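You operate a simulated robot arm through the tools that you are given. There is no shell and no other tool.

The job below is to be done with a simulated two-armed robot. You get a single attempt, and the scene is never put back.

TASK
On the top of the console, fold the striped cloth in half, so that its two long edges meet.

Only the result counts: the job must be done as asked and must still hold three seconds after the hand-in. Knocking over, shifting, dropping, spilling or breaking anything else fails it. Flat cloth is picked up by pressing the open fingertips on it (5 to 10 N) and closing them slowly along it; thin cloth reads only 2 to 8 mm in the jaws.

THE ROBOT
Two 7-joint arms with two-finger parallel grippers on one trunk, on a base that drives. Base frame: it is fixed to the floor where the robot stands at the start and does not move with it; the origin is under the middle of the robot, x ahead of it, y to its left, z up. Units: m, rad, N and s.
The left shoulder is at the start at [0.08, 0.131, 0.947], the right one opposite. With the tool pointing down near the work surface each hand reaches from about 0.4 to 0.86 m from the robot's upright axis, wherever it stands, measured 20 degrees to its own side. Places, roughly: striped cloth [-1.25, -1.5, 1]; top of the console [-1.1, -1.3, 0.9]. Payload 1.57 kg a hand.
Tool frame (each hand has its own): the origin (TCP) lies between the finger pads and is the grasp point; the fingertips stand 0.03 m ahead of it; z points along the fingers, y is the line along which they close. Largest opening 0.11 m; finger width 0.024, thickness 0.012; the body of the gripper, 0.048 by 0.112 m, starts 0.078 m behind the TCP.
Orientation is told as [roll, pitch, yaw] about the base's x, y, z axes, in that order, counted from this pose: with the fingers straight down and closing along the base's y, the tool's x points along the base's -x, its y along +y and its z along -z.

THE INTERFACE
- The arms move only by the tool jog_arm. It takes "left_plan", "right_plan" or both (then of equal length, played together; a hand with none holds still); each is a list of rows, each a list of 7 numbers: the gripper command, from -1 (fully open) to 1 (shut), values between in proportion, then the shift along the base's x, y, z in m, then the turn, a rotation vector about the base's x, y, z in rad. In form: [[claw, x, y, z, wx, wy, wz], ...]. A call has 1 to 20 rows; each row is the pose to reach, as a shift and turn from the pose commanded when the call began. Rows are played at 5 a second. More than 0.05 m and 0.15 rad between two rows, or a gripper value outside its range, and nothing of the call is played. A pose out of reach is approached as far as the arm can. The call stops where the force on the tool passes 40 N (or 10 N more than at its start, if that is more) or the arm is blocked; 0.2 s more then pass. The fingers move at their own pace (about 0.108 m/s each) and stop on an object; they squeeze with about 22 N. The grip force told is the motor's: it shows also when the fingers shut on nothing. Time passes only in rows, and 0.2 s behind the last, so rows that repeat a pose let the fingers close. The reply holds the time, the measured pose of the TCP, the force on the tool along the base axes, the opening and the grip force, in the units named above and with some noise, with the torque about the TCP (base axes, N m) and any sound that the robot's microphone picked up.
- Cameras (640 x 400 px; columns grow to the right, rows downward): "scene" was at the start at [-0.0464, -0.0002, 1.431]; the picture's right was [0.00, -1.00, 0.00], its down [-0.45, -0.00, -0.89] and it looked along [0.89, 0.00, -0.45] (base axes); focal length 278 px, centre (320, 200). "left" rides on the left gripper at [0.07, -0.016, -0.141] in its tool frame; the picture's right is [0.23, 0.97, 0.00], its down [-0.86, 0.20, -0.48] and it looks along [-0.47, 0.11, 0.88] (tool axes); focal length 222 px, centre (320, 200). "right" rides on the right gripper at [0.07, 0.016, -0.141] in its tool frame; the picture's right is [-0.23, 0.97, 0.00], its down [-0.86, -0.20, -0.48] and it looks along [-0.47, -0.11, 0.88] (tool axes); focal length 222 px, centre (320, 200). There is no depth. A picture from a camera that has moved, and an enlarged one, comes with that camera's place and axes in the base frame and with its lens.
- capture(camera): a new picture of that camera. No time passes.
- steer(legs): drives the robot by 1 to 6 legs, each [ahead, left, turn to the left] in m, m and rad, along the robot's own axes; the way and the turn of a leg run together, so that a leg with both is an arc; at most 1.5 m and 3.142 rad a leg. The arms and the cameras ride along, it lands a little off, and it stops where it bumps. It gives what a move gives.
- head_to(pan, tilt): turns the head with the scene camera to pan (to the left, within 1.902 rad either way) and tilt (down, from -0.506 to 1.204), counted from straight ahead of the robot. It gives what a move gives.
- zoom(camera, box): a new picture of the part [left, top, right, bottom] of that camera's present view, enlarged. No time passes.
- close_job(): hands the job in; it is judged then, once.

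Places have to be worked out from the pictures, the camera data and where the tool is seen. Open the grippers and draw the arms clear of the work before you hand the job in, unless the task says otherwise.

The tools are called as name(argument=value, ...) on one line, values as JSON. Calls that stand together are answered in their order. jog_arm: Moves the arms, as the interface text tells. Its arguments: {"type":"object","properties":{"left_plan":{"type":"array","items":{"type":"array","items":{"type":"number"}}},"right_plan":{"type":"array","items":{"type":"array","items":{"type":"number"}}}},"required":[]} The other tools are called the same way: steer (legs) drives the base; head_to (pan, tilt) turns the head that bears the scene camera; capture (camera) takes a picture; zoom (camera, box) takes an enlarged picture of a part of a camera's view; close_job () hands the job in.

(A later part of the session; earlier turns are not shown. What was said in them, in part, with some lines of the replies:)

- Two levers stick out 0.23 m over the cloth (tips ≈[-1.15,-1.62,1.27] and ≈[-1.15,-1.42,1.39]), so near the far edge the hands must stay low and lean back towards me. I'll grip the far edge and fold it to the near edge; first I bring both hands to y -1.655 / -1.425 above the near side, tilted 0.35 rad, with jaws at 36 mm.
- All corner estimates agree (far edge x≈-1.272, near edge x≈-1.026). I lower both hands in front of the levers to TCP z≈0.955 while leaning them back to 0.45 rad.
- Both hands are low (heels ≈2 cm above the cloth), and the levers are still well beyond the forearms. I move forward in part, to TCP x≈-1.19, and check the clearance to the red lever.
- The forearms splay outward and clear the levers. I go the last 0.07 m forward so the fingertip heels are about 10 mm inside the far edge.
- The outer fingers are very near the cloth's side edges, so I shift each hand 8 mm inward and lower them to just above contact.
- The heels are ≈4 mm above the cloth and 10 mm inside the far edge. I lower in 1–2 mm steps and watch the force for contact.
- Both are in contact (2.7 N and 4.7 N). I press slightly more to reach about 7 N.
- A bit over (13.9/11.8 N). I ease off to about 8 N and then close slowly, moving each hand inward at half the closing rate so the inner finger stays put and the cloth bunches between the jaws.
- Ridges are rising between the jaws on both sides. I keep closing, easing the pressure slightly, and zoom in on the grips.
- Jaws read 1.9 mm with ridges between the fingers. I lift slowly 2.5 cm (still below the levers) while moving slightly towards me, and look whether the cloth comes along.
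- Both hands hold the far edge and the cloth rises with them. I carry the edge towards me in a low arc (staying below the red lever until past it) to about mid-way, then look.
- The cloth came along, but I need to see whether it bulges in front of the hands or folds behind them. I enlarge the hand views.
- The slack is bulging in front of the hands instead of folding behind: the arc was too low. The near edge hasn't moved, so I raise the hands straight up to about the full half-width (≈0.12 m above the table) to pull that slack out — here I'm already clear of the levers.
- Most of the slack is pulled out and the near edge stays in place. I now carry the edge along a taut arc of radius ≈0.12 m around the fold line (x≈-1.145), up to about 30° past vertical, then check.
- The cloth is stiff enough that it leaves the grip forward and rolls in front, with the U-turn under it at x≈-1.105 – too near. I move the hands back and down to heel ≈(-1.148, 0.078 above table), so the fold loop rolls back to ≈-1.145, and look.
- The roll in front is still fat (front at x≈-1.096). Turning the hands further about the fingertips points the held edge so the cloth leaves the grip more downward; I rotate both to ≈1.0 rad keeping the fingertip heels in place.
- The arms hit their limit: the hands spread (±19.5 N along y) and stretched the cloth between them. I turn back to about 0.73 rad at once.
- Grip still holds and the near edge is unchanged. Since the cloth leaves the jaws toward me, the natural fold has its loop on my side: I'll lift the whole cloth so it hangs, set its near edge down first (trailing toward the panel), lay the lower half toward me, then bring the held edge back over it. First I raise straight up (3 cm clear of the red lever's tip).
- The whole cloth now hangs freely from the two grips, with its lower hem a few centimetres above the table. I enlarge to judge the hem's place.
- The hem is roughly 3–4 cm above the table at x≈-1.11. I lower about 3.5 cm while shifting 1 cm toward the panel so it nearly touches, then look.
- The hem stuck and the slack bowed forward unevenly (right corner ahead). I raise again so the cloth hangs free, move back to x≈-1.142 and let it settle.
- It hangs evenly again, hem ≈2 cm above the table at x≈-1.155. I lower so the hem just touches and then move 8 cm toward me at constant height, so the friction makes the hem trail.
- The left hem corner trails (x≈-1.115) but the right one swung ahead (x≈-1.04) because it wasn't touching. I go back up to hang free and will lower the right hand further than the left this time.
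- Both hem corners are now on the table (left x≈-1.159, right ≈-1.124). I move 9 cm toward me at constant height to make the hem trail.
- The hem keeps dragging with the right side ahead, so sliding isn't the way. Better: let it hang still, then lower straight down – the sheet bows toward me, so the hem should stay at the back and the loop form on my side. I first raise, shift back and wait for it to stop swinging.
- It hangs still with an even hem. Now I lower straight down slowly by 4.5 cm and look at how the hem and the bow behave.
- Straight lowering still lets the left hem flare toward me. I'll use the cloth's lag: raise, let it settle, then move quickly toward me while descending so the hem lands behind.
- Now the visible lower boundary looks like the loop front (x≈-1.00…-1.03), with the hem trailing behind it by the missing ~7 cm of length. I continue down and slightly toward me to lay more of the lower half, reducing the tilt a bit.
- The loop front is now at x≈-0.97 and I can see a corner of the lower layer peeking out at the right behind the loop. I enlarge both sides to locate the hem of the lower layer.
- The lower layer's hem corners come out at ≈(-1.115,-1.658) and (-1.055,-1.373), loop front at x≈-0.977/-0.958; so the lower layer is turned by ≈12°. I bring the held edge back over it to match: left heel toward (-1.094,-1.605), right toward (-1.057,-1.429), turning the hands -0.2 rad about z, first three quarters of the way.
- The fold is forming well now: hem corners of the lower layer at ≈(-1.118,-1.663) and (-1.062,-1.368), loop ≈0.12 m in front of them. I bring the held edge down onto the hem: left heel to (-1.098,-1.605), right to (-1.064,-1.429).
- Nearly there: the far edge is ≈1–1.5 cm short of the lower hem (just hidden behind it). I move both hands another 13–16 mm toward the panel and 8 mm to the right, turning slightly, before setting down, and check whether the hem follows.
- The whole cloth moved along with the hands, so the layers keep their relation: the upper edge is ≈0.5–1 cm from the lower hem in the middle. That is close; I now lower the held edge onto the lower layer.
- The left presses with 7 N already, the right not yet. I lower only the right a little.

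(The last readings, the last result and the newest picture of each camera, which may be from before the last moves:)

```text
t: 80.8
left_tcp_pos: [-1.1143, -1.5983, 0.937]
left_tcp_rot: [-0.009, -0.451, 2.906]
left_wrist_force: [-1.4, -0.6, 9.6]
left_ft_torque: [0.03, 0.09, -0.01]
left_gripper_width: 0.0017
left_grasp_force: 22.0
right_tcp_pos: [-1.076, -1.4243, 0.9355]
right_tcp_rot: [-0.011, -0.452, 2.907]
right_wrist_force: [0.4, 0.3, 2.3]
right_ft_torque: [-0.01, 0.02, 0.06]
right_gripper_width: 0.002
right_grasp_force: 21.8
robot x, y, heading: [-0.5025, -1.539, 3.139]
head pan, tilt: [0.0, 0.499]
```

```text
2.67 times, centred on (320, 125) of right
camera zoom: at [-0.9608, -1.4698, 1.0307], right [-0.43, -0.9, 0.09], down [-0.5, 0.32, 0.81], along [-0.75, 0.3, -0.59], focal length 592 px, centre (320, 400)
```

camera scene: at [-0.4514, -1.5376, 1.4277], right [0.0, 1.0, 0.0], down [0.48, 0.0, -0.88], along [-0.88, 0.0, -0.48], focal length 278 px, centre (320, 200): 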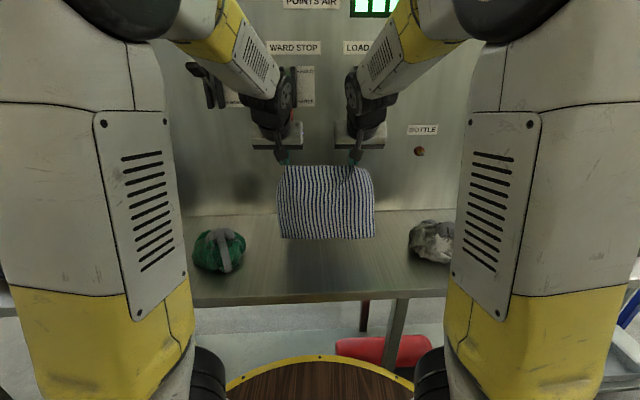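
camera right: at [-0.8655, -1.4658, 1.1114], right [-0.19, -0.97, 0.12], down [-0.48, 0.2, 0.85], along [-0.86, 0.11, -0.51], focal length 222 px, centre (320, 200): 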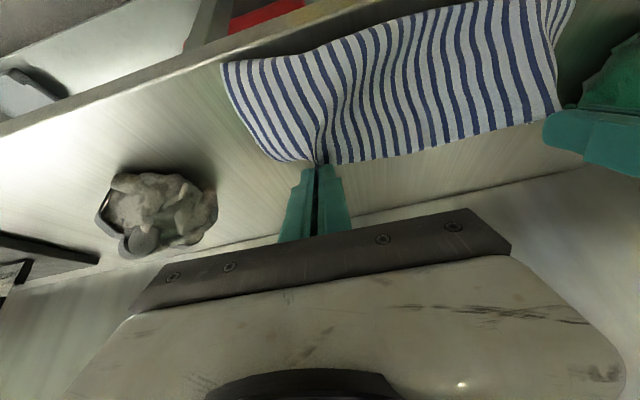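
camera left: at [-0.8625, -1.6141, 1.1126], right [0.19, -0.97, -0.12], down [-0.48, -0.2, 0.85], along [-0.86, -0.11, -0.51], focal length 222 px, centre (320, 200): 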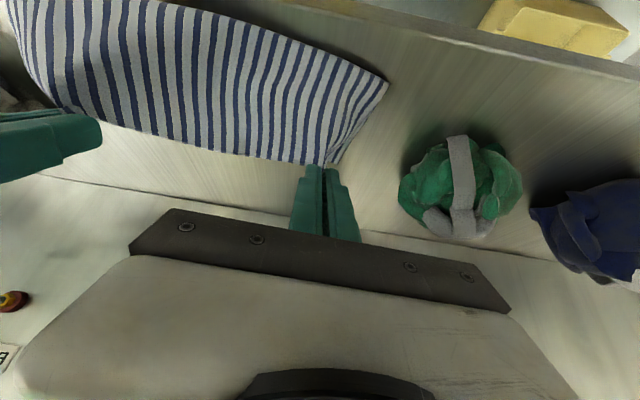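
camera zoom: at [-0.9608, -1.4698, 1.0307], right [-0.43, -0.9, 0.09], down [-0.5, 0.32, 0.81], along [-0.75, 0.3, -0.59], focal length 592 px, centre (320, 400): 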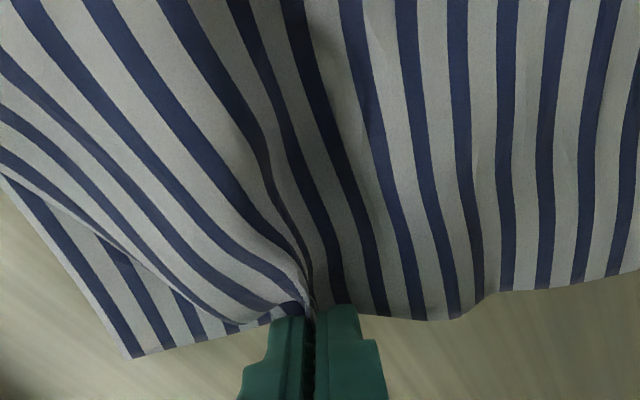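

Both edges lie on the lower layer. I now spread the bunched corners: pressing lightly, I open the jaws slowly while moving each hand outward at half the rate, so the inner finger stays and the outer one drags the corner out.

jog_arm(left_plan=[[0.92, -0.0006, -0.0021, 0, 0, 0, 0], [0.84, -0.0012, -0.0042, 0, 0, 0, 0], [0.76, -0.0019, -0.0063, 0, 0, 0, 0], [0.68, -0.0025, -0.0085, 0, 0, 0, 0], [0.6, -0.0031, -0.0106, 0, 0, 0, 0], [0.52, -0.0037, -0.0127, 0, 0, 0, 0], [0.44, -0.0043, -0.0148, 0, 0, 0, 0], [0.36, -0.005, -0.0169, 0, 0, 0, 0]], right_plan=[[0.92, 0.0006, 0.0021, -0.001, 0, 0, 0], [0.84, 0.0012, 0.0042, -0.0015, 0, 0, 0], [0.76, 0.0019, 0.0063, -0.0015, 0, 0, 0], [0.68, 0.0025, 0.0085, -0.0015, 0, 0, 0], [0.6, 0.0031, 0.0106, -0.0015, 0, 0, 0], [0.52, 0.0037, 0.0127, -0.0015, 0, 0, 0], [0.44, 0.0043, 0.0148, -0.0015, 0, 0, 0], [0.36, 0.005, 0.0169, -0.0015, 0, 0, 0]])

zoom(camera="left", box=[200, 50, 440, 200])

zoom(camera="right", box=[200, 50, 440, 200])

zoom(camera="scene", box=[240, 170, 420, 300])

```text
t: 82.7
left_tcp_pos: [-1.1191, -1.6149, 0.9373]
left_tcp_rot: [-0.009, -0.451, 2.906]
left_wrist_force: [-0.6, 0.0, -0.4]
left_ft_torque: [0.0, 0.03, 0.01]
left_gripper_width: 0.0352
left_grasp_force: 0.2
right_tcp_pos: [-1.0726, -1.4057, 0.935]
right_tcp_rot: [-0.01, -0.453, 2.905]
right_wrist_force: [-2.9, -3.9, 32.9]
right_ft_torque: [-0.07, 0.16, 0.01]
right_gripper_width: 0.0265
right_grasp_force: 0.1
robot x, y, heading: [-0.5014, -1.5358, 3.143]
head pan, tilt: [0.0, 0.499]
```

```text
2.67 times, centred on (320, 125) of left
camera zoom: at [-0.994, -1.629, 1.0347], right [-0.03, -0.99, -0.11], down [-0.59, -0.07, 0.8], along [-0.8, 0.09, -0.59], focal length 592 px, centre (320, 400)
```

zoom: 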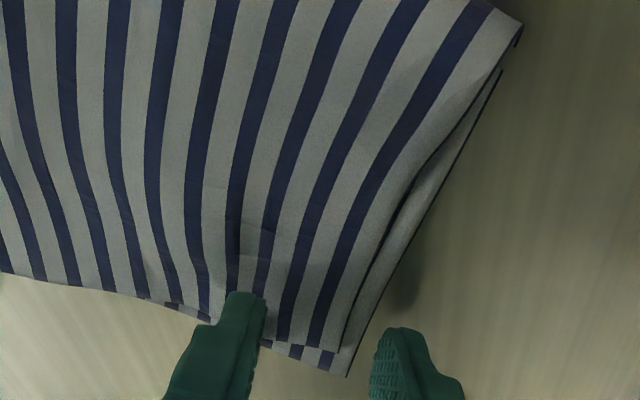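

```text
2.67 times, centred on (320, 125) of right
camera zoom: at [-0.956, -1.4523, 1.0296], right [-0.43, -0.9, 0.09], down [-0.5, 0.32, 0.81], along [-0.75, 0.3, -0.58], focal length 592 px, centre (320, 400)
```

zoom: 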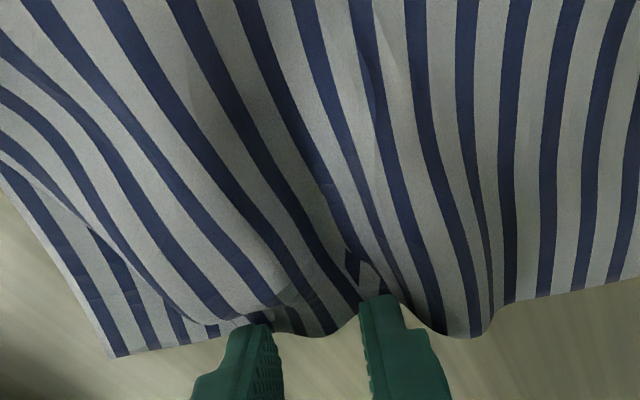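

```text
3.08 times, centred on (330, 235) of scene
camera zoom: at [-0.4507, -1.5379, 1.4277], right [0.0, 1.0, 0.0], down [0.48, 0.0, -0.88], along [-0.88, 0.0, -0.48], focal length 856 px, centre (289, 92)
```

zoom: 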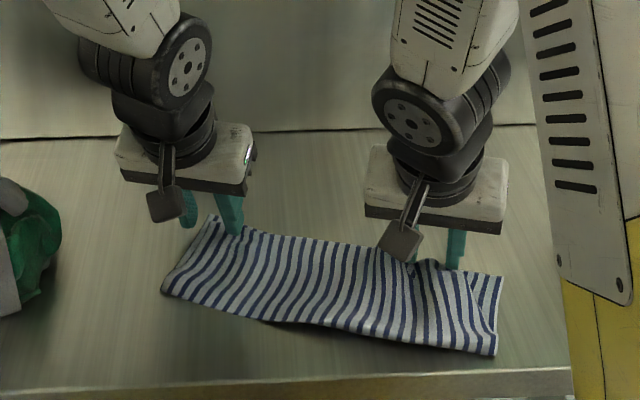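

The left corner spread very well; the right pressed too hard (33 N) and dragged, with a bump still between its fingers. I ease the right up and lift the left straight off to see the state.

jog_arm(left_plan=[[0.36, 0, 0, 0.005, 0, 0, 0], [0.36, 0, 0, 0.012, 0, 0, 0], [0.36, 0, 0, 0.022, 0, 0, 0], [0.36, 0, 0, 0.035, 0, 0, 0]], right_plan=[[0.36, 0, 0, 0.002, 0, 0, 0], [0.36, 0, 0, 0.006, 0, 0, 0], [0.3, 0, 0, 0.015, 0, 0, 0], [0.3, 0, 0, 0.03, 0, 0, 0]])

zoom(camera="left", box=[160, 20, 480, 220])

zoom(camera="right", box=[160, 20, 480, 220])

zoom(camera="scene", box=[240, 170, 420, 300])

```text
t: 83.7
left_tcp_pos: [-1.1186, -1.6148, 0.9721]
left_tcp_rot: [-0.011, -0.45, 2.908]
left_wrist_force: [0.3, 0.7, 0.1]
left_ft_torque: [0.03, 0.02, 0.01]
left_gripper_width: 0.0351
left_grasp_force: 0.0
right_tcp_pos: [-1.0709, -1.4054, 0.9626]
right_tcp_rot: [-0.012, -0.45, 2.908]
right_wrist_force: [0.0, -0.3, -0.5]
right_ft_torque: [0.01, -0.01, 0.03]
right_gripper_width: 0.0384
right_grasp_force: 0.0
robot x, y, heading: [-0.5023, -1.5391, 3.144]
head pan, tilt: [0.0, 0.499]
```

```text
2.00 times, centred on (320, 120) of left
camera zoom: at [-0.9945, -1.6284, 1.0692], right [-0.03, -0.99, -0.11], down [-0.59, -0.07, 0.8], along [-0.8, 0.09, -0.59], focal length 444 px, centre (320, 360)
```

zoom: 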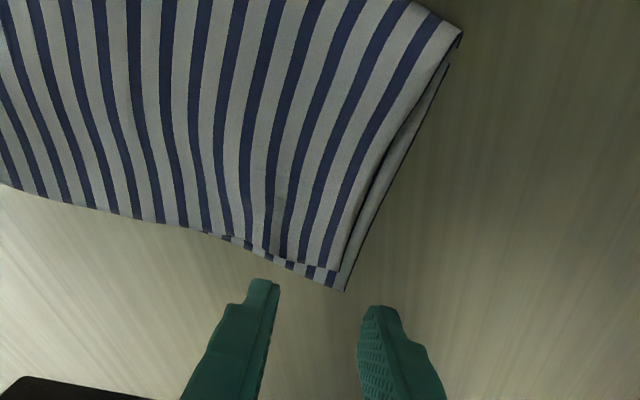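

```text
2.00 times, centred on (320, 120) of right
camera zoom: at [-0.9547, -1.4519, 1.0595], right [-0.43, -0.9, 0.09], down [-0.5, 0.32, 0.8], along [-0.75, 0.3, -0.59], focal length 444 px, centre (320, 360)
```

zoom: 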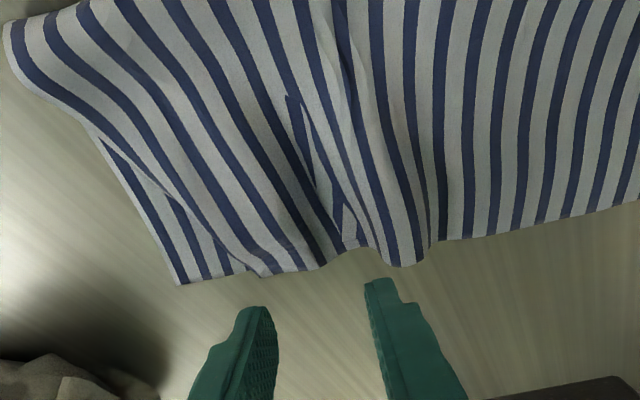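

```text
3.08 times, centred on (330, 235) of scene
camera zoom: at [-0.4516, -1.5376, 1.4277], right [0.0, 1.0, 0.0], down [0.48, 0.0, -0.88], along [-0.88, 0.0, -0.48], focal length 856 px, centre (289, 92)
```

zoom: 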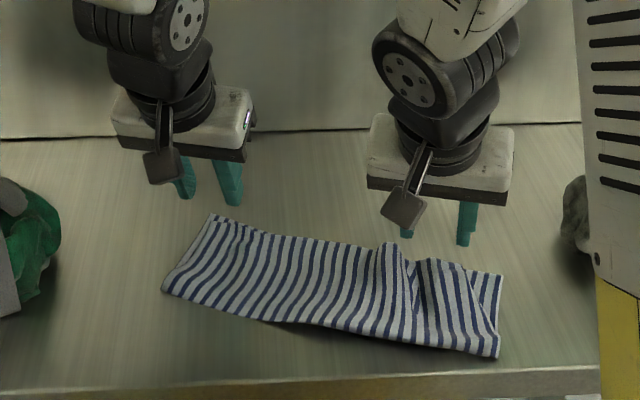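

The cloth is folded: the two long edges lie within ≈0.5 cm in the middle and right, 1.5 cm at the left end, but the upper right corner is still bunched ≈4 cm inward. I'll hold the cloth down with the left hand in the middle and drag the upper right corner outward with the closed right fingers; first I move both above their places.

jog_arm(left_plan=[[0.36, 0.009, 0.016, 0.012, 0, 0, 0], [0.36, 0.018, 0.032, 0.012, 0, 0, 0], [0.36, 0.027, 0.048, 0.01, 0, 0, 0], [0.36, 0.0347, 0.064, 0.005, 0, 0, 0], [0.36, 0.0347, 0.064, -0.005, 0, 0, 0]], right_plan=[[0.6, 0.001, 0, 0.01, 0, 0, 0], [1, 0.003, 0.001, 0.01, 0, 0, 0], [1, 0.006, 0.0014, 0.01, 0, 0, 0], [1, 0.006, 0.0014, 0.005, 0, 0, 0], [1, 0.006, 0.0014, -0.005, 0, 0, 0]])

zoom(camera="scene", box=[240, 170, 420, 300])

zoom(camera="right", box=[160, 20, 480, 220])

zoom(camera="left", box=[160, 20, 480, 220])

```text
t: 84.8
left_tcp_pos: [-1.0857, -1.5503, 0.9684]
left_tcp_rot: [-0.011, -0.45, 2.909]
left_wrist_force: [-0.5, 0.1, -0.2]
left_ft_torque: [-0.01, 0.01, 0.0]
left_gripper_width: 0.0355
left_grasp_force: 0.0
right_tcp_pos: [-1.0663, -1.4041, 0.9591]
right_tcp_rot: [-0.009, -0.449, 2.905]
right_wrist_force: [0.2, 0.5, -0.7]
right_ft_torque: [-0.01, 0.0, 0.03]
right_gripper_width: 0.0002
right_grasp_force: 21.1
robot x, y, heading: [-0.5009, -1.5362, 3.141]
head pan, tilt: [0.0, 0.499]
```

```text
3.08 times, centred on (330, 235) of scene
camera zoom: at [-0.4512, -1.5375, 1.4277], right [0.0, 1.0, 0.0], down [0.48, 0.0, -0.88], along [-0.88, 0.0, -0.48], focal length 856 px, centre (289, 92)
```

zoom: 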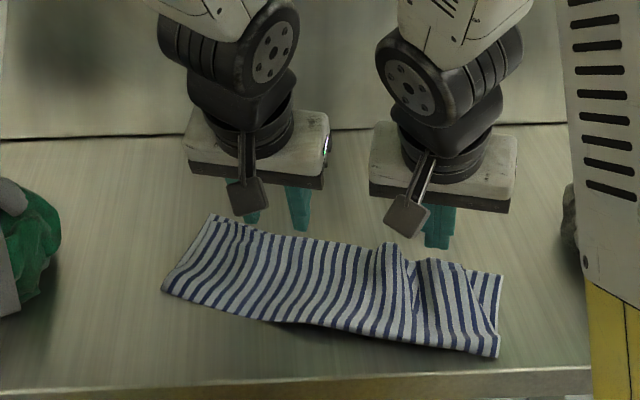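

```text
2.00 times, centred on (320, 120) of right
camera zoom: at [-0.9505, -1.4501, 1.0551], right [-0.43, -0.9, 0.09], down [-0.5, 0.32, 0.81], along [-0.75, 0.3, -0.59], focal length 444 px, centre (320, 360)
```

zoom: 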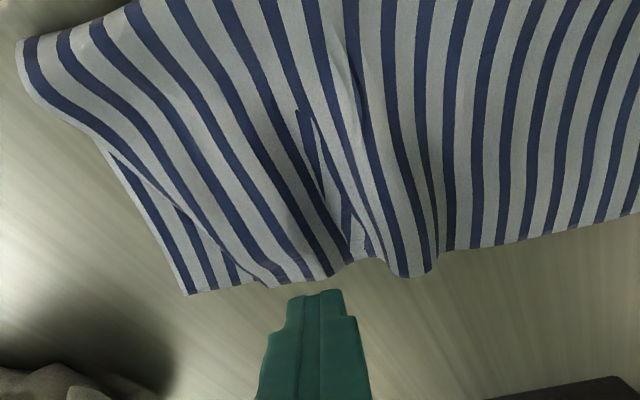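

```text
2.00 times, centred on (320, 120) of left
camera zoom: at [-0.961, -1.5647, 1.0653], right [-0.03, -0.99, -0.11], down [-0.59, -0.07, 0.8], along [-0.8, 0.09, -0.59], focal length 444 px, centre (320, 360)
```

zoom: 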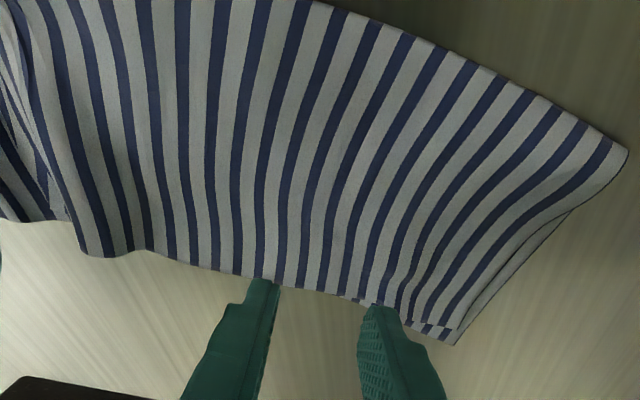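

Positions check out (left hold point ≈4 cm inside the edge, right fingertip ≈1.8 cm inside the upper right corner). I lower both toward contact.

jog_arm(left_plan=[[0.36, 0, 0, -0.01, 0, 0, 0], [0.36, 0, 0, -0.02, 0, 0, 0], [0.36, 0, 0, -0.026, 0, 0, 0], [0.36, 0, 0, -0.028, 0, 0, 0], [0.36, 0, 0, -0.03, 0, 0, 0]], right_plan=[[1, 0, 0, -0.008, 0, 0, 0], [1, 0, 0, -0.014, 0, 0, 0], [1, 0, 0, -0.017, 0, 0, 0], [1, 0, 0, -0.018, 0, 0, 0], [1, 0, 0, -0.019, 0, 0, 0]])

```text
t: 86.0
left_tcp_pos: [-1.0841, -1.5494, 0.9377]
left_tcp_rot: [-0.011, -0.449, 2.908]
left_wrist_force: [0.7, 0.8, -0.6]
left_ft_torque: [0.01, 0.01, 0.01]
left_gripper_width: 0.0353
left_grasp_force: 0.1
right_tcp_pos: [-1.0668, -1.4061, 0.9397]
right_tcp_rot: [-0.011, -0.451, 2.907]
right_wrist_force: [0.9, -0.5, 0.2]
right_ft_torque: [0.0, 0.02, 0.01]
right_gripper_width: 0.0003
right_grasp_force: 21.5
robot x, y, heading: [-0.4993, -1.536, 3.141]
head pan, tilt: [0.0, 0.499]
```

No contact yet (heels ≈6–8 mm above the table). I lower further in 1 mm steps.

jog_arm(left_plan=[[0.36, 0, 0, -0.001, 0, 0, 0], [0.36, 0, 0, -0.002, 0, 0, 0], [0.36, 0, 0, -0.003, 0, 0, 0], [0.36, 0, 0, -0.003, 0, 0, 0]], right_plan=[[1, 0, 0, -0.001, 0, 0, 0], [1, 0, 0, -0.002, 0, 0, 0], [1, 0, 0, -0.003, 0, 0, 0], [1, 0, 0, -0.003, 0, 0, 0]])

```text
t: 87.0
left_tcp_pos: [-1.0852, -1.5509, 0.9343]
left_tcp_rot: [-0.01, -0.45, 2.907]
left_wrist_force: [0.0, 0.3, 0.2]
left_ft_torque: [-0.02, -0.03, 0.02]
left_gripper_width: 0.0352
left_grasp_force: 0.1
right_tcp_pos: [-1.0656, -1.4054, 0.9364]
right_tcp_rot: [-0.011, -0.45, 2.907]
right_wrist_force: [0.0, 0.9, -0.7]
right_ft_torque: [-0.03, -0.02, -0.02]
right_gripper_width: 0.0
right_grasp_force: 21.3
robot x, y, heading: [-0.5025, -1.5366, 3.142]
head pan, tilt: [0.0, 0.499]
```

Still no force. I continue: left 2 mm, right 3 mm in small steps.

jog_arm(left_plan=[[0.36, 0, 0, -0.0007, 0, 0, 0], [0.36, 0, 0, -0.0014, 0, 0, 0], [0.36, 0, 0, -0.002, 0, 0, 0]], right_plan=[[1, 0, 0, -0.001, 0, 0, 0], [1, 0, 0, -0.002, 0, 0, 0], [1, 0, 0, -0.003, 0, 0, 0]])

```text
t: 87.8
left_tcp_pos: [-1.084, -1.55, 0.9346]
left_tcp_rot: [-0.012, -0.453, 2.907]
left_wrist_force: [-1.8, 0.8, 8.2]
left_ft_torque: [-0.12, 0.1, -0.03]
left_gripper_width: 0.0353
left_grasp_force: 0.0
right_tcp_pos: [-1.0659, -1.4051, 0.9339]
right_tcp_rot: [-0.009, -0.454, 2.906]
right_wrist_force: [2.3, 0.3, 18.0]
right_ft_torque: [0.02, -0.05, 0.01]
right_gripper_width: 0.0
right_grasp_force: 21.4
robot x, y, heading: [-0.5012, -1.5345, 3.14]
head pan, tilt: [0.0, 0.499]
```

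Left holds with 8 N, right presses 18 N. I ease the right to about 5–6 N, press the left slightly more, and drag the right 4 cm outward along the edge.

jog_arm(left_plan=[[0.36, 0, 0, -0.0004, 0, 0, 0], [0.36, 0, 0, -0.0004, 0, 0, 0], [0.36, 0, 0, -0.0004, 0, 0, 0], [0.36, 0, 0, -0.0004, 0, 0, 0], [0.36, 0, 0, -0.0004, 0, 0, 0], [0.36, 0, 0, -0.0004, 0, 0, 0], [0.36, 0, 0, -0.0004, 0, 0, 0], [0.36, 0, 0, -0.0004, 0, 0, 0], [0.36, 0, 0, -0.0004, 0, 0, 0]], right_plan=[[1, 0, 0, 0.0015, 0, 0, 0], [1, 0.0016, 0.0047, 0.0015, 0, 0, 0], [1, 0.0033, 0.0095, 0.0015, 0, 0, 0], [1, 0.0049, 0.0142, 0.0015, 0, 0, 0], [1, 0.0065, 0.0189, 0.0015, 0, 0, 0], [1, 0.0082, 0.0236, 0.0015, 0, 0, 0], [1, 0.0098, 0.0284, 0.0015, 0, 0, 0], [1, 0.0114, 0.0331, 0.0015, 0, 0, 0], [1, 0.0131, 0.0378, 0.0015, 0, 0, 0]])

zoom(camera="scene", box=[240, 170, 420, 300])

zoom(camera="right", box=[160, 20, 480, 220])

zoom(camera="left", box=[160, 20, 480, 220])

```text
t: 89.8
left_tcp_pos: [-1.0851, -1.5512, 0.9333]
left_tcp_rot: [-0.01, -0.455, 2.906]
left_wrist_force: [-0.8, 0.3, 39.0]
left_ft_torque: [-0.62, 0.3, -0.02]
left_gripper_width: 0.0352
left_grasp_force: 0.1
right_tcp_pos: [-1.0534, -1.3663, 0.9351]
right_tcp_rot: [-0.009, -0.454, 2.906]
right_wrist_force: [-0.5, 0.2, 0.0]
right_ft_torque: [0.02, -0.01, -0.02]
right_gripper_width: 0.0
right_grasp_force: 21.2
robot x, y, heading: [-0.5021, -1.5393, 3.136]
head pan, tilt: [0.0, 0.499]
```

```text
3.08 times, centred on (330, 235) of scene
camera zoom: at [-0.4504, -1.5375, 1.4277], right [0.0, 1.0, 0.0], down [0.48, 0.0, -0.88], along [-0.88, 0.0, -0.48], focal length 856 px, centre (289, 92)
```

zoom: 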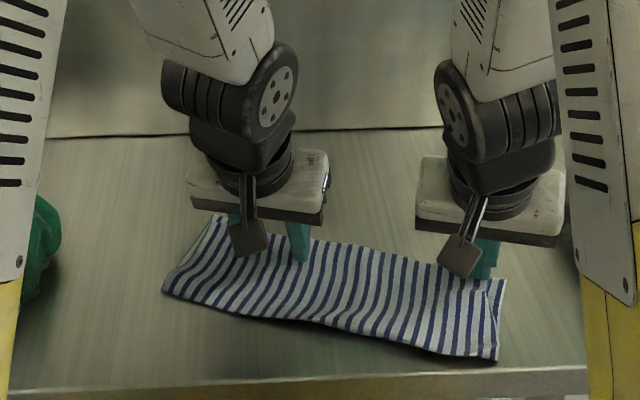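

```text
2.00 times, centred on (320, 120) of right
camera zoom: at [-0.9364, -1.4129, 1.0314], right [-0.43, -0.9, 0.09], down [-0.5, 0.32, 0.81], along [-0.75, 0.3, -0.59], focal length 444 px, centre (320, 360)
```

zoom: 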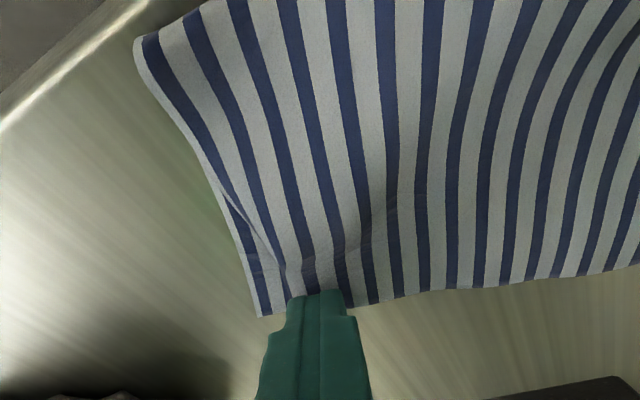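

```text
2.00 times, centred on (320, 120) of left
camera zoom: at [-0.9591, -1.5647, 1.0302], right [-0.03, -0.99, -0.11], down [-0.59, -0.07, 0.8], along [-0.81, 0.09, -0.59], focal length 444 px, centre (320, 360)
```

zoom: 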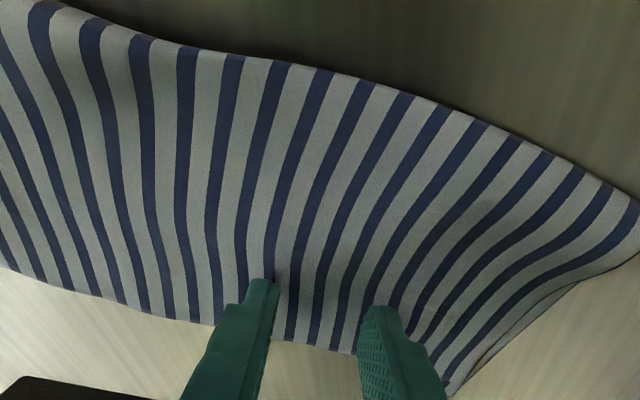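

The ridges are gone and the right corner is almost on top of the lower one. I lift both hands off gently and inspect.

jog_arm(left_plan=[[0.36, 0, 0, 0.003, 0, 0, 0], [0.36, 0, 0, 0.008, 0, 0, 0], [0.36, 0, 0, 0.018, 0, 0, 0], [0.36, 0, 0, 0.035, 0, 0, 0], [0.36, 0, 0, 0.06, 0, 0, 0]], right_plan=[[1, 0, 0, 0.002, 0, 0, 0], [1, 0, 0, 0.008, 0, 0, 0], [1, 0, 0, 0.018, 0, 0, 0], [1, 0, 0, 0.035, 0, 0, 0], [1, 0, 0, 0.06, 0, 0, 0]])

zoom(camera="scene", box=[240, 170, 420, 300])

capture(camera="right")

capture(camera="left")

```text
t: 91.0
left_tcp_pos: [-1.0849, -1.55, 0.9928]
left_tcp_rot: [-0.01, -0.451, 2.906]
left_wrist_force: [0.1, 0.0, -0.3]
left_ft_torque: [0.02, 0.01, -0.06]
left_gripper_width: 0.0349
left_grasp_force: 0.0
right_tcp_pos: [-1.0517, -1.3689, 0.9963]
right_tcp_rot: [-0.012, -0.451, 2.908]
right_wrist_force: [-0.4, -0.6, -0.4]
right_ft_torque: [-0.02, -0.02, -0.03]
right_gripper_width: 0.0
right_grasp_force: 21.4
robot x, y, heading: [-0.5024, -1.5375, 3.14]
head pan, tilt: [0.0, 0.499]
```

```text
3.08 times, centred on (330, 235) of scene
camera zoom: at [-0.4518, -1.5375, 1.4277], right [0.0, 1.0, 0.0], down [0.48, 0.0, -0.88], along [-0.88, 0.0, -0.48], focal length 856 px, centre (289, 92)
```

zoom: 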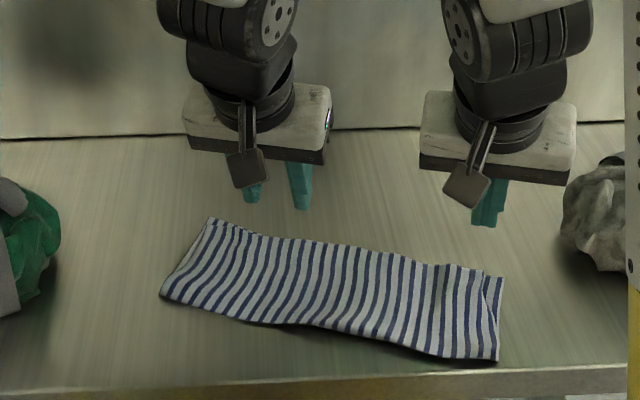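

```text
taken
camera right: at [-0.9363, -1.4141, 1.0913], right [-0.43, -0.9, 0.09], down [-0.5, 0.32, 0.8], along [-0.75, 0.3, -0.59], focal length 222 px, centre (320, 200)
```

right: 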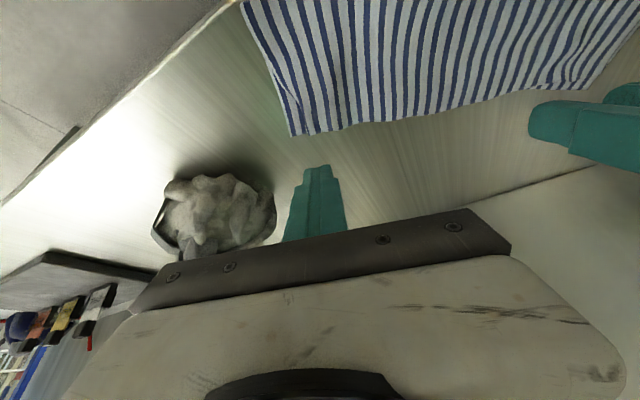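

```text
taken
camera left: at [-0.96, -1.5638, 1.0899], right [-0.03, -0.99, -0.11], down [-0.6, -0.07, 0.8], along [-0.8, 0.09, -0.59], focal length 222 px, centre (320, 200)
```

left: 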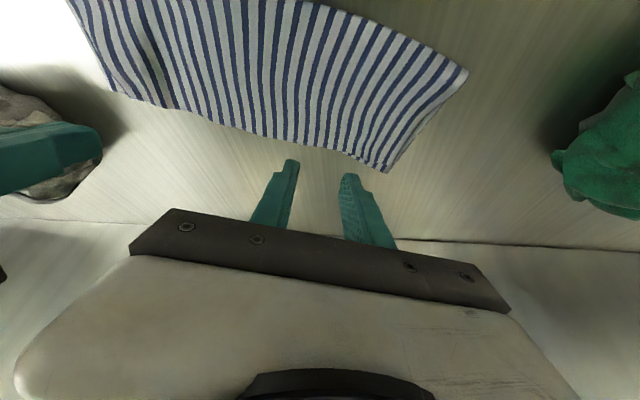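

The folded cloth now lies neat and flat. I enlarge both ends to measure the remaining edge mismatch.

zoom(camera="right", box=[230, 40, 390, 160])

zoom(camera="left", box=[320, 60, 480, 190])

zoom(camera="left", box=[100, 40, 340, 190])

zoom(camera="scene", box=[280, 225, 390, 290])

```text
3.33 times, centred on (310, 100) of right
camera zoom: at [-0.9363, -1.4141, 1.0913], right [-0.43, -0.9, 0.09], down [-0.5, 0.32, 0.8], along [-0.75, 0.3, -0.59], focal length 740 px, centre (353, 533)
```

zoom: 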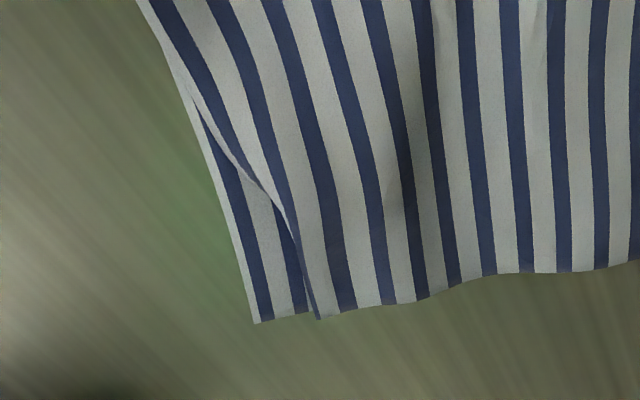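

```text
3.08 times, centred on (400, 125) of left
camera zoom: at [-0.96, -1.5638, 1.0899], right [-0.03, -0.99, -0.11], down [-0.6, -0.07, 0.8], along [-0.8, 0.09, -0.59], focal length 684 px, centre (74, 431)
```

zoom: 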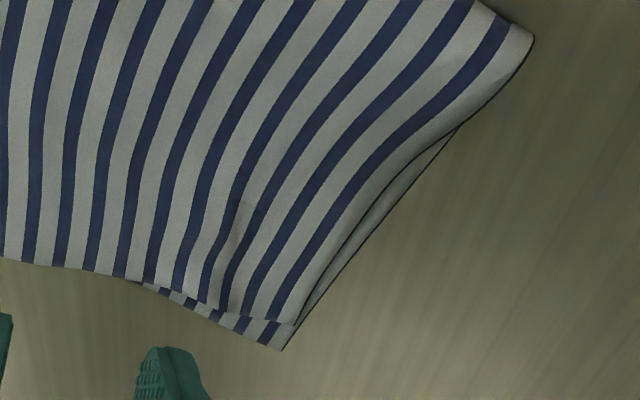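

```text
2.67 times, centred on (220, 115) of left
camera zoom: at [-0.96, -1.5638, 1.0899], right [-0.03, -0.99, -0.11], down [-0.6, -0.07, 0.8], along [-0.8, 0.09, -0.59], focal length 592 px, centre (587, 427)
```

zoom: 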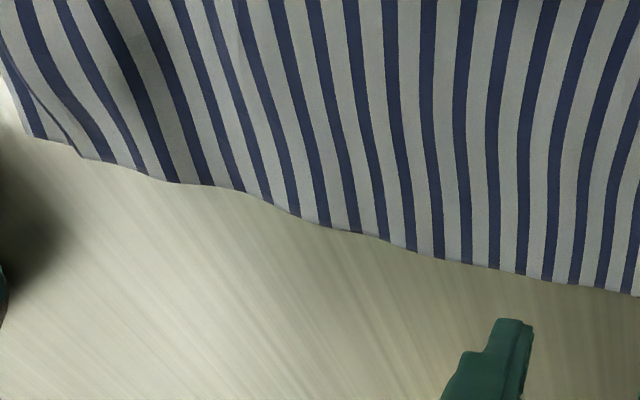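

```text
5.82 times, centred on (335, 258) of scene
camera zoom: at [-0.4518, -1.5375, 1.4277], right [0.0, 1.0, 0.0], down [0.48, 0.0, -0.88], along [-0.88, 0.0, -0.48], focal length 1618 px, centre (233, -134)
```

zoom: 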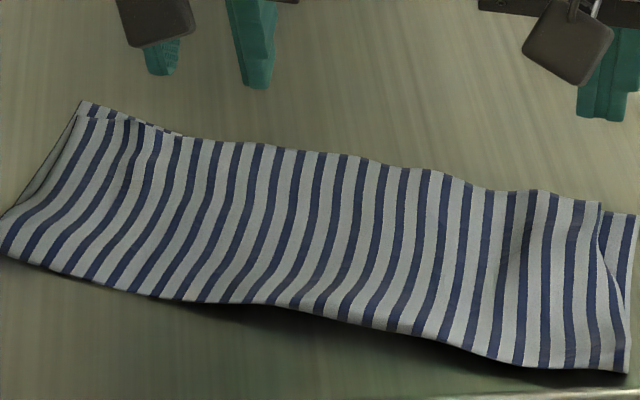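

The edges coincide within a few millimetres along the middle; the upper right corner is still ≈1.9 cm short along the edge and the upper left ≈1.6 cm inside the hem. I repeat the same gentle correction on the right: left hand holds the middle, closed right fingers go 1.8 cm inside the upper right corner.

jog_arm(left_plan=[[0.36, 0, 0, -0.015, 0, 0, 0], [0.36, 0, 0, -0.03, 0, 0, 0], [0.36, 0, 0, -0.045, 0, 0, 0], [0.36, 0, 0, -0.054, 0, 0, 0], [0.36, 0, 0, -0.056, 0, 0, 0]], right_plan=[[1, -0.003, -0.007, -0.01, 0, 0, 0], [1, -0.0062, -0.0134, -0.025, 0, 0, 0], [1, -0.0062, -0.0134, -0.042, 0, 0, 0], [1, -0.0062, -0.0134, -0.055, 0, 0, 0], [1, -0.0062, -0.0134, -0.058, 0, 0, 0]])

zoom(camera="right", box=[200, 60, 400, 200])

```text
t: 92.2
left_tcp_pos: [-1.084, -1.5498, 0.9357]
left_tcp_rot: [-0.01, -0.452, 2.907]
left_wrist_force: [0.7, 0.3, 0.4]
left_ft_torque: [-0.03, 0.01, 0.0]
left_gripper_width: 0.0352
left_grasp_force: 0.0
right_tcp_pos: [-1.0588, -1.3799, 0.9355]
right_tcp_rot: [-0.011, -0.45, 2.907]
right_wrist_force: [-0.8, -1.0, 0.5]
right_ft_torque: [-0.02, 0.02, 0.03]
right_gripper_width: 0.0
right_grasp_force: 21.6
robot x, y, heading: [-0.5015, -1.5407, 3.141]
head pan, tilt: [0.0, 0.499]
```

```text
2.86 times, centred on (300, 130) of right
camera zoom: at [-0.9428, -1.4263, 1.0323], right [-0.43, -0.9, 0.09], down [-0.5, 0.32, 0.81], along [-0.75, 0.3, -0.59], focal length 635 px, centre (377, 400)
```

zoom: 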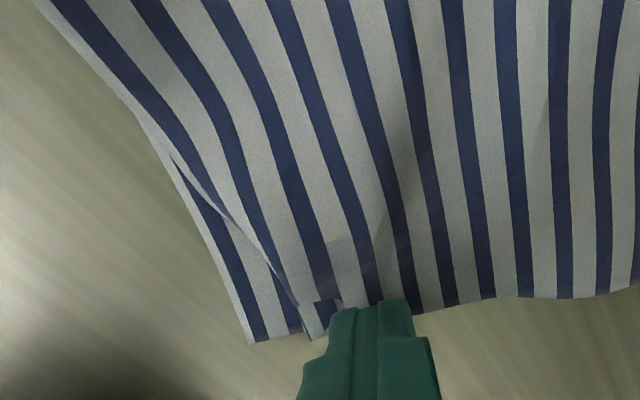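

The heel is ≈1 cm inside the edge near the corner, not yet pressing. I lower both by small steps to get a light press.

jog_arm(left_plan=[[0.36, 0, 0, -0.0007, 0, 0, 0], [0.36, 0, 0, -0.0014, 0, 0, 0], [0.36, 0, 0, -0.002, 0, 0, 0]], right_plan=[[1, 0, 0, -0.0007, 0, 0, 0], [1, 0, 0, -0.0014, 0, 0, 0], [1, 0, 0, -0.0018, 0, 0, 0]])

```text
t: 93.0
left_tcp_pos: [-1.0845, -1.5505, 0.9335]
left_tcp_rot: [-0.011, -0.451, 2.907]
left_wrist_force: [0.4, -0.2, 0.3]
left_ft_torque: [0.02, -0.03, 0.01]
left_gripper_width: 0.035
left_grasp_force: 0.0
right_tcp_pos: [-1.0583, -1.3805, 0.9355]
right_tcp_rot: [-0.01, -0.451, 2.908]
right_wrist_force: [-0.4, -0.1, 0.6]
right_ft_torque: [0.04, 0.02, 0.0]
right_gripper_width: 0.0
right_grasp_force: 21.4
robot x, y, heading: [-0.5029, -1.5387, 3.139]
head pan, tilt: [0.0, 0.499]
```

Still no contact force; one or two more millimetres.

jog_arm(left_plan=[[0.36, 0, 0, -0.0005, 0, 0, 0], [0.36, 0, 0, -0.001, 0, 0, 0], [0.36, 0, 0, -0.0013, 0, 0, 0]], right_plan=[[1, 0, 0, -0.0005, 0, 0, 0], [1, 0, 0, -0.001, 0, 0, 0], [1, 0, 0, -0.0014, 0, 0, 0]])

```text
t: 93.8
left_tcp_pos: [-1.0854, -1.5508, 0.9322]
left_tcp_rot: [-0.01, -0.454, 2.906]
left_wrist_force: [2.8, -1.1, 17.5]
left_ft_torque: [-0.27, -0.01, 0.02]
left_gripper_width: 0.0348
left_grasp_force: 0.0
right_tcp_pos: [-1.0585, -1.3809, 0.9341]
right_tcp_rot: [-0.009, -0.452, 2.907]
right_wrist_force: [0.8, 1.9, 7.7]
right_ft_torque: [0.03, 0.04, -0.01]
right_gripper_width: 0.0001
right_grasp_force: 20.9
robot x, y, heading: [-0.5022, -1.5358, 3.141]
head pan, tilt: [0.0, 0.499]
```

Left holds at 17 N, right presses 7.7 N. I ease the left slightly and drag the right corner 1.8 cm outward.

jog_arm(left_plan=[[0.36, 0, 0, 0.0004, 0, 0, 0], [0.36, 0, 0, 0.0004, 0, 0, 0], [0.36, 0, 0, 0.0004, 0, 0, 0], [0.36, 0, 0, 0.0004, 0, 0, 0], [0.36, 0, 0, 0.0004, 0, 0, 0], [0.36, 0, 0, 0.0004, 0, 0, 0]], right_plan=[[1, 0.001, 0.003, 0, 0, 0, 0], [1, 0.002, 0.006, 0, 0, 0, 0], [1, 0.003, 0.009, 0, 0, 0, 0], [1, 0.004, 0.012, 0, 0, 0, 0], [1, 0.005, 0.015, 0, 0, 0, 0], [1, 0.006, 0.018, 0, 0, 0, 0]])

zoom(camera="right", box=[200, 60, 400, 200])

zoom(camera="scene", box=[280, 225, 390, 290])

```text
t: 95.2
left_tcp_pos: [-1.0845, -1.5505, 0.9336]
left_tcp_rot: [-0.01, -0.453, 2.904]
left_wrist_force: [-1.9, 3.7, 19.6]
left_ft_torque: [-0.17, 0.16, -0.06]
left_gripper_width: 0.0338
left_grasp_force: 0.0
right_tcp_pos: [-1.0526, -1.3624, 0.9338]
right_tcp_rot: [-0.01, -0.452, 2.907]
right_wrist_force: [-1.1, -5.7, 9.5]
right_ft_torque: [-0.13, 0.03, 0.04]
right_gripper_width: 0.0
right_grasp_force: 21.6
robot x, y, heading: [-0.4983, -1.5354, 3.146]
head pan, tilt: [0.0, 0.499]
```

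```text
2.86 times, centred on (300, 130) of right
camera zoom: at [-0.9367, -1.4086, 1.0302], right [-0.43, -0.9, 0.09], down [-0.5, 0.32, 0.81], along [-0.75, 0.3, -0.59], focal length 635 px, centre (377, 400)
```

zoom: 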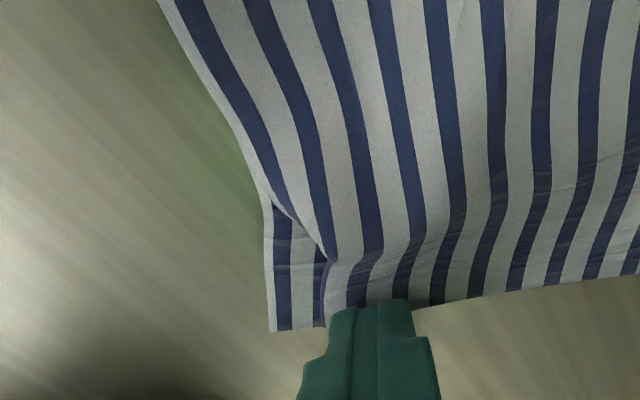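

```text
5.82 times, centred on (335, 258) of scene
camera zoom: at [-0.4507, -1.5377, 1.4277], right [0.0, 1.0, 0.0], down [0.48, 0.0, -0.88], along [-0.88, 0.0, -0.48], focal length 1618 px, centre (233, -134)
```

zoom: 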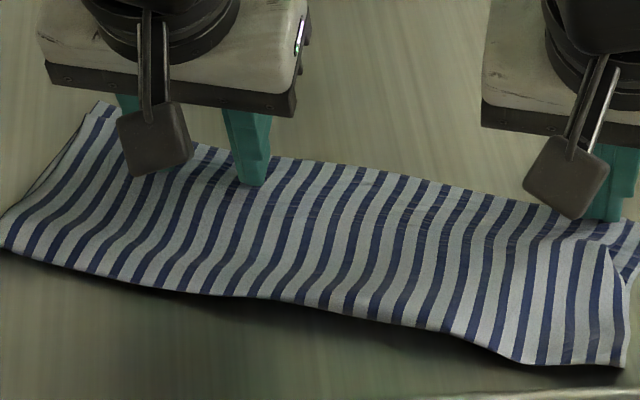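

The drag also took the lower corner along about 1 cm; the relative gain is small. I lift both hands off and look at the result.

jog_arm(left_plan=[[0.36, 0, 0, 0.003, 0, 0, 0], [0.36, 0, 0, 0.008, 0, 0, 0], [0.36, 0, 0, 0.018, 0, 0, 0], [0.36, 0, 0, 0.035, 0, 0, 0], [0.36, 0, 0, 0.06, 0, 0, 0], [0.36, 0, 0, 0.06, 0, 0, 0]], right_plan=[[1, 0, 0, 0.003, 0, 0, 0], [1, 0, 0, 0.008, 0, 0, 0], [1, 0, 0, 0.018, 0, 0, 0], [1, 0, 0, 0.035, 0, 0, 0], [1, 0, 0, 0.06, 0, 0, 0], [1, 0, 0, 0.06, 0, 0, 0]])

zoom(camera="scene", box=[280, 225, 390, 290])

zoom(camera="right", box=[230, 40, 390, 160])

zoom(camera="left", box=[320, 60, 480, 190])

zoom(camera="left", box=[100, 40, 340, 190])

```text
t: 96.7
left_tcp_pos: [-1.0846, -1.5504, 0.9914]
left_tcp_rot: [-0.011, -0.451, 2.908]
left_wrist_force: [-0.3, -0.4, -0.5]
left_ft_torque: [0.02, -0.03, 0.03]
left_gripper_width: 0.0352
left_grasp_force: 0.0
right_tcp_pos: [-1.0537, -1.3642, 0.9936]
right_tcp_rot: [-0.011, -0.451, 2.907]
right_wrist_force: [-0.3, -0.3, 0.2]
right_ft_torque: [0.0, 0.02, 0.0]
right_gripper_width: 0.0002
right_grasp_force: 21.2
robot x, y, heading: [-0.499, -1.5386, 3.142]
head pan, tilt: [0.0, 0.499]
```

```text
5.82 times, centred on (335, 258) of scene
camera zoom: at [-0.4515, -1.5376, 1.4277], right [0.0, 1.0, 0.0], down [0.48, 0.0, -0.88], along [-0.88, 0.0, -0.48], focal length 1618 px, centre (233, -134)
```

zoom: 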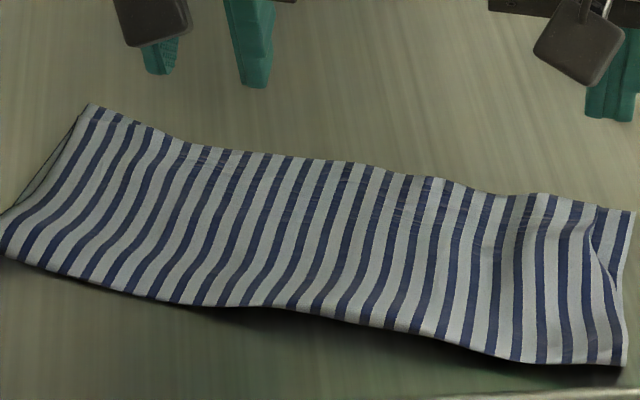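

```text
3.33 times, centred on (310, 100) of right
camera zoom: at [-0.9378, -1.4097, 1.0899], right [-0.43, -0.9, 0.09], down [-0.5, 0.32, 0.8], along [-0.75, 0.3, -0.59], focal length 740 px, centre (353, 533)
```

zoom: 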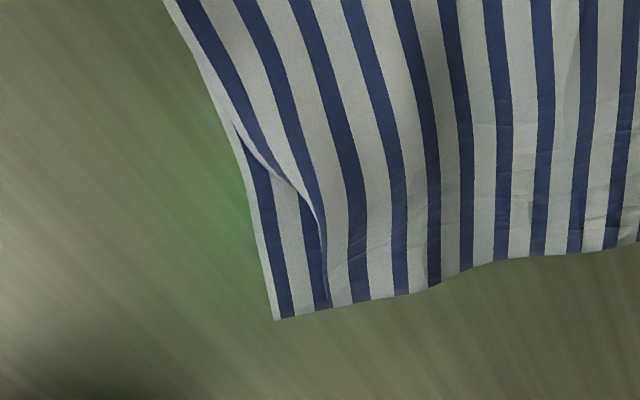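

```text
3.08 times, centred on (400, 125) of left
camera zoom: at [-0.9607, -1.5648, 1.0897], right [-0.03, -0.99, -0.11], down [-0.59, -0.07, 0.8], along [-0.8, 0.09, -0.59], focal length 684 px, centre (74, 431)
```

zoom: 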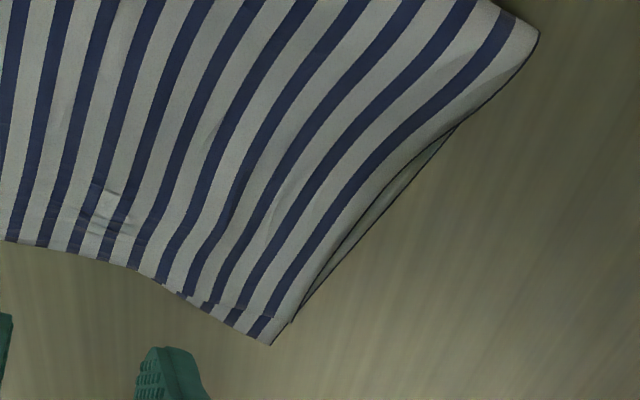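

```text
2.67 times, centred on (220, 115) of left
camera zoom: at [-0.9607, -1.5648, 1.0897], right [-0.03, -0.99, -0.11], down [-0.59, -0.07, 0.8], along [-0.8, 0.09, -0.59], focal length 592 px, centre (587, 427)
```

zoom: 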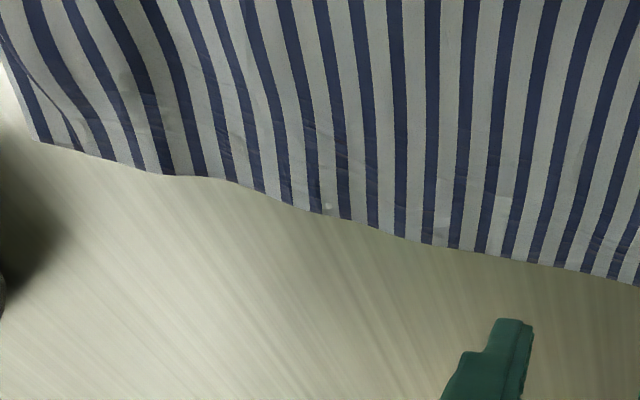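

Both ends improved: the edges now meet within about 1 cm along the whole length (upper right corner ≈1.4 cm short along the edge). I'm satisfied; I raise both hands straight up, then draw them back toward me, opening the grippers only once high above the bundles.

jog_arm(left_plan=[[0.36, 0, 0, 0.02, 0, 0, 0], [0.36, 0, 0, 0.04, 0, 0, 0], [0.36, 0.01, 0, 0.06, 0, 0, 0], [0.36, 0.03, 0, 0.08, 0, 0, 0], [0.36, 0.06, 0, 0.1, 0, 0, 0], [0.36, 0.09, -0.01, 0.12, 0, 0, 0], [0, 0.12, -0.02, 0.14, 0, 0, 0], [-0.5, 0.14, -0.03, 0.15, 0, 0, 0], [-1, 0.14, -0.04, 0.15, 0, 0, 0], [-1, 0.14, -0.04, 0.15, 0, 0, 0]], right_plan=[[1, 0, 0, 0.02, 0, 0, 0], [1, 0, 0, 0.04, 0, 0, 0], [1, 0.005, 0, 0.06, 0, 0, 0], [1, 0.02, 0, 0.08, 0, 0, 0], [1, 0.045, 0, 0.1, 0, 0, 0], [1, 0.07, 0, 0.12, 0, 0, 0], [0.5, 0.09, 0, 0.14, 0, 0, 0], [0, 0.1, 0, 0.15, 0, 0, 0], [-1, 0.1, 0, 0.15, 0, 0, 0], [-1, 0.1, 0, 0.15, 0, 0, 0]])

capture(camera="scene")

```text
t: 98.8
left_tcp_pos: [-0.9435, -1.5914, 1.1436]
left_tcp_rot: [-0.01, -0.45, 2.908]
left_wrist_force: [-0.3, -0.1, 0.7]
left_ft_torque: [0.01, 0.0, -0.04]
left_gripper_width: 0.1097
left_grasp_force: 0.1
right_tcp_pos: [-0.9535, -1.3647, 1.1456]
right_tcp_rot: [-0.01, -0.449, 2.906]
right_wrist_force: [0.4, 0.4, -0.2]
right_ft_torque: [-0.02, 0.02, -0.02]
right_gripper_width: 0.11
right_grasp_force: 0.2
robot x, y, heading: [-0.5039, -1.5374, 3.142]
head pan, tilt: [0.0, 0.499]
```

```text
taken
camera scene: at [-0.4512, -1.5375, 1.4277], right [0.0, 1.0, 0.0], down [0.48, 0.0, -0.88], along [-0.88, 0.0, -0.48], focal length 278 px, centre (320, 200)
```

scene: 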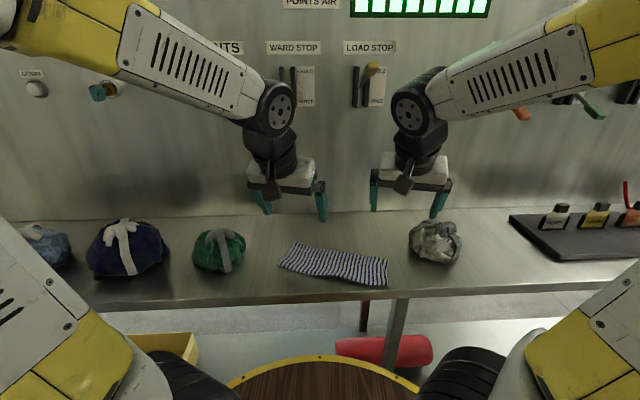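

All neighbouring things stand as before. I drive the base back 0.35 m so arms are fully clear and take a last look.

steer(legs=[[-0.35, 0, 0]])

capture(camera="scene")

zoom(camera="scene", box=[220, 120, 420, 245])

capture(camera="left")

capture(camera="right")

```text
t: 101.1
left_tcp_pos: [-0.5891, -1.592, 1.1433]
left_tcp_rot: [-0.009, -0.45, 2.909]
left_wrist_force: [0.5, 0.0, -1.0]
left_ft_torque: [-0.04, 0.02, 0.0]
left_gripper_width: 0.1101
left_grasp_force: 0.0
right_tcp_pos: [-0.6001, -1.363, 1.1454]
right_tcp_rot: [-0.011, -0.45, 2.908]
right_wrist_force: [0.1, 0.5, -0.4]
right_ft_torque: [-0.02, 0.01, -0.06]
right_gripper_width: 0.1098
right_grasp_force: 0.1
robot x, y, heading: [-0.1489, -1.5388, -3.14]
head pan, tilt: [0.0, 0.499]
```

```text
taken
camera scene: at [-0.0976, -1.5373, 1.4277], right [0.0, 1.0, 0.0], down [0.48, 0.0, -0.88], along [-0.88, 0.0, -0.48], focal length 278 px, centre (320, 200)
```

scene: 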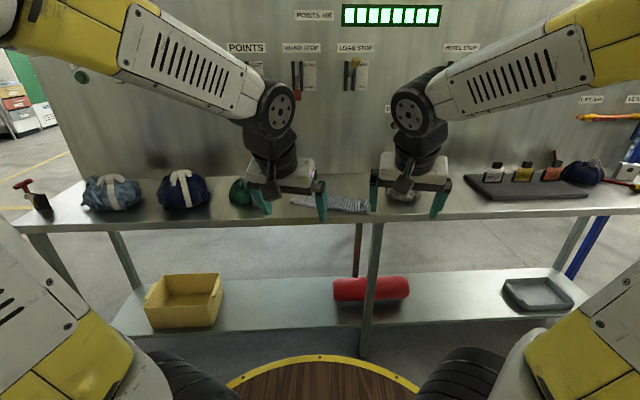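

```text
3.20 times, centred on (320, 182) of scene
camera zoom: at [-0.0976, -1.5373, 1.4277], right [0.0, 1.0, 0.0], down [0.48, 0.0, -0.88], along [-0.88, 0.0, -0.48], focal length 890 px, centre (320, 256)
```

zoom: 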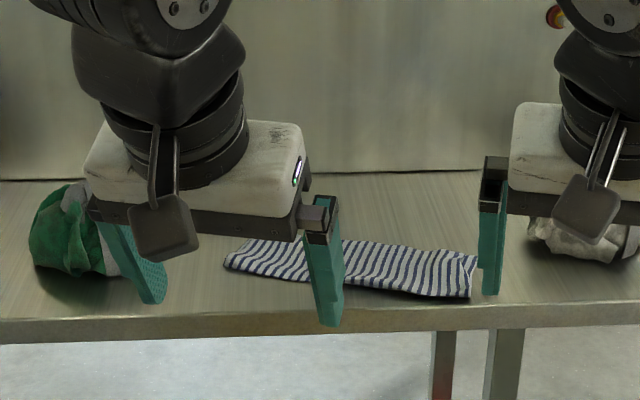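

```text
taken
camera left: at [-0.4652, -1.6056, 1.2408], right [-0.03, -0.99, -0.11], down [-0.59, -0.07, 0.8], along [-0.8, 0.09, -0.59], focal length 222 px, centre (320, 200)
```

left: 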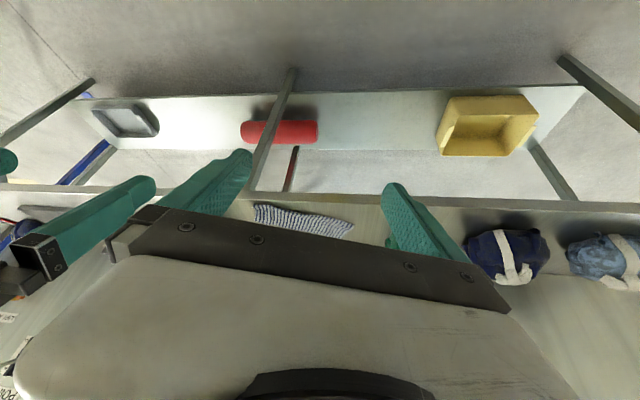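

```text
taken
camera right: at [-0.4836, -1.4094, 1.241], right [-0.43, -0.9, 0.09], down [-0.5, 0.32, 0.8], along [-0.75, 0.3, -0.59], focal length 222 px, centre (320, 200)
```

right: 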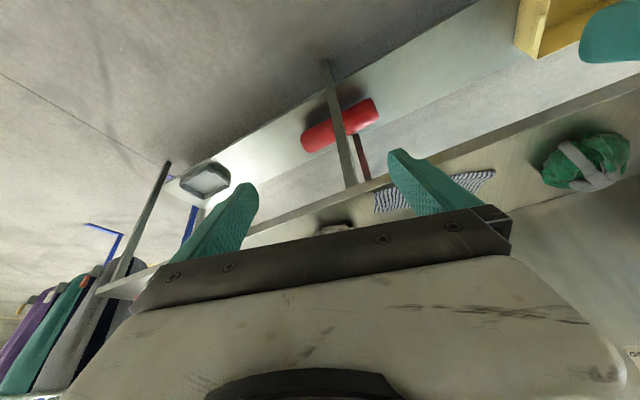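

The cloth lies folded on the console top, its long edges together. The bundles, levers, bin and tags are undisturbed, and the arms are open and clear. I hand the job in.

close_job()

```text
The job is handed in.
```

The striped cloth is folded in half on top of the console, with its two long edges together, and I have handed the job in. I don't have the judging result.

- **Edge match:** By my camera estimates, the edges lie within about 1 cm of each other for most of their length. The biggest gap is at the right end, where the upper corner stops about 1.4 cm short of the lower one, measured along the edge.
- **Position:** The folded cloth sits about 20 degrees off its original angle and closer to the front edge of the console, but fully on the top.
- **Surroundings:** In the last pictures the bundles, tags, bin and red roll look undisturbed. The levers were partly hidden behind the arms. Both grippers are open, and the base has backed off about 0.35 m.

The first fold attempt bunched the cloth up. I lifted the whole cloth, laid it down again with the near edge at the back, and folded the held edge over it. I then smoothed the corners.
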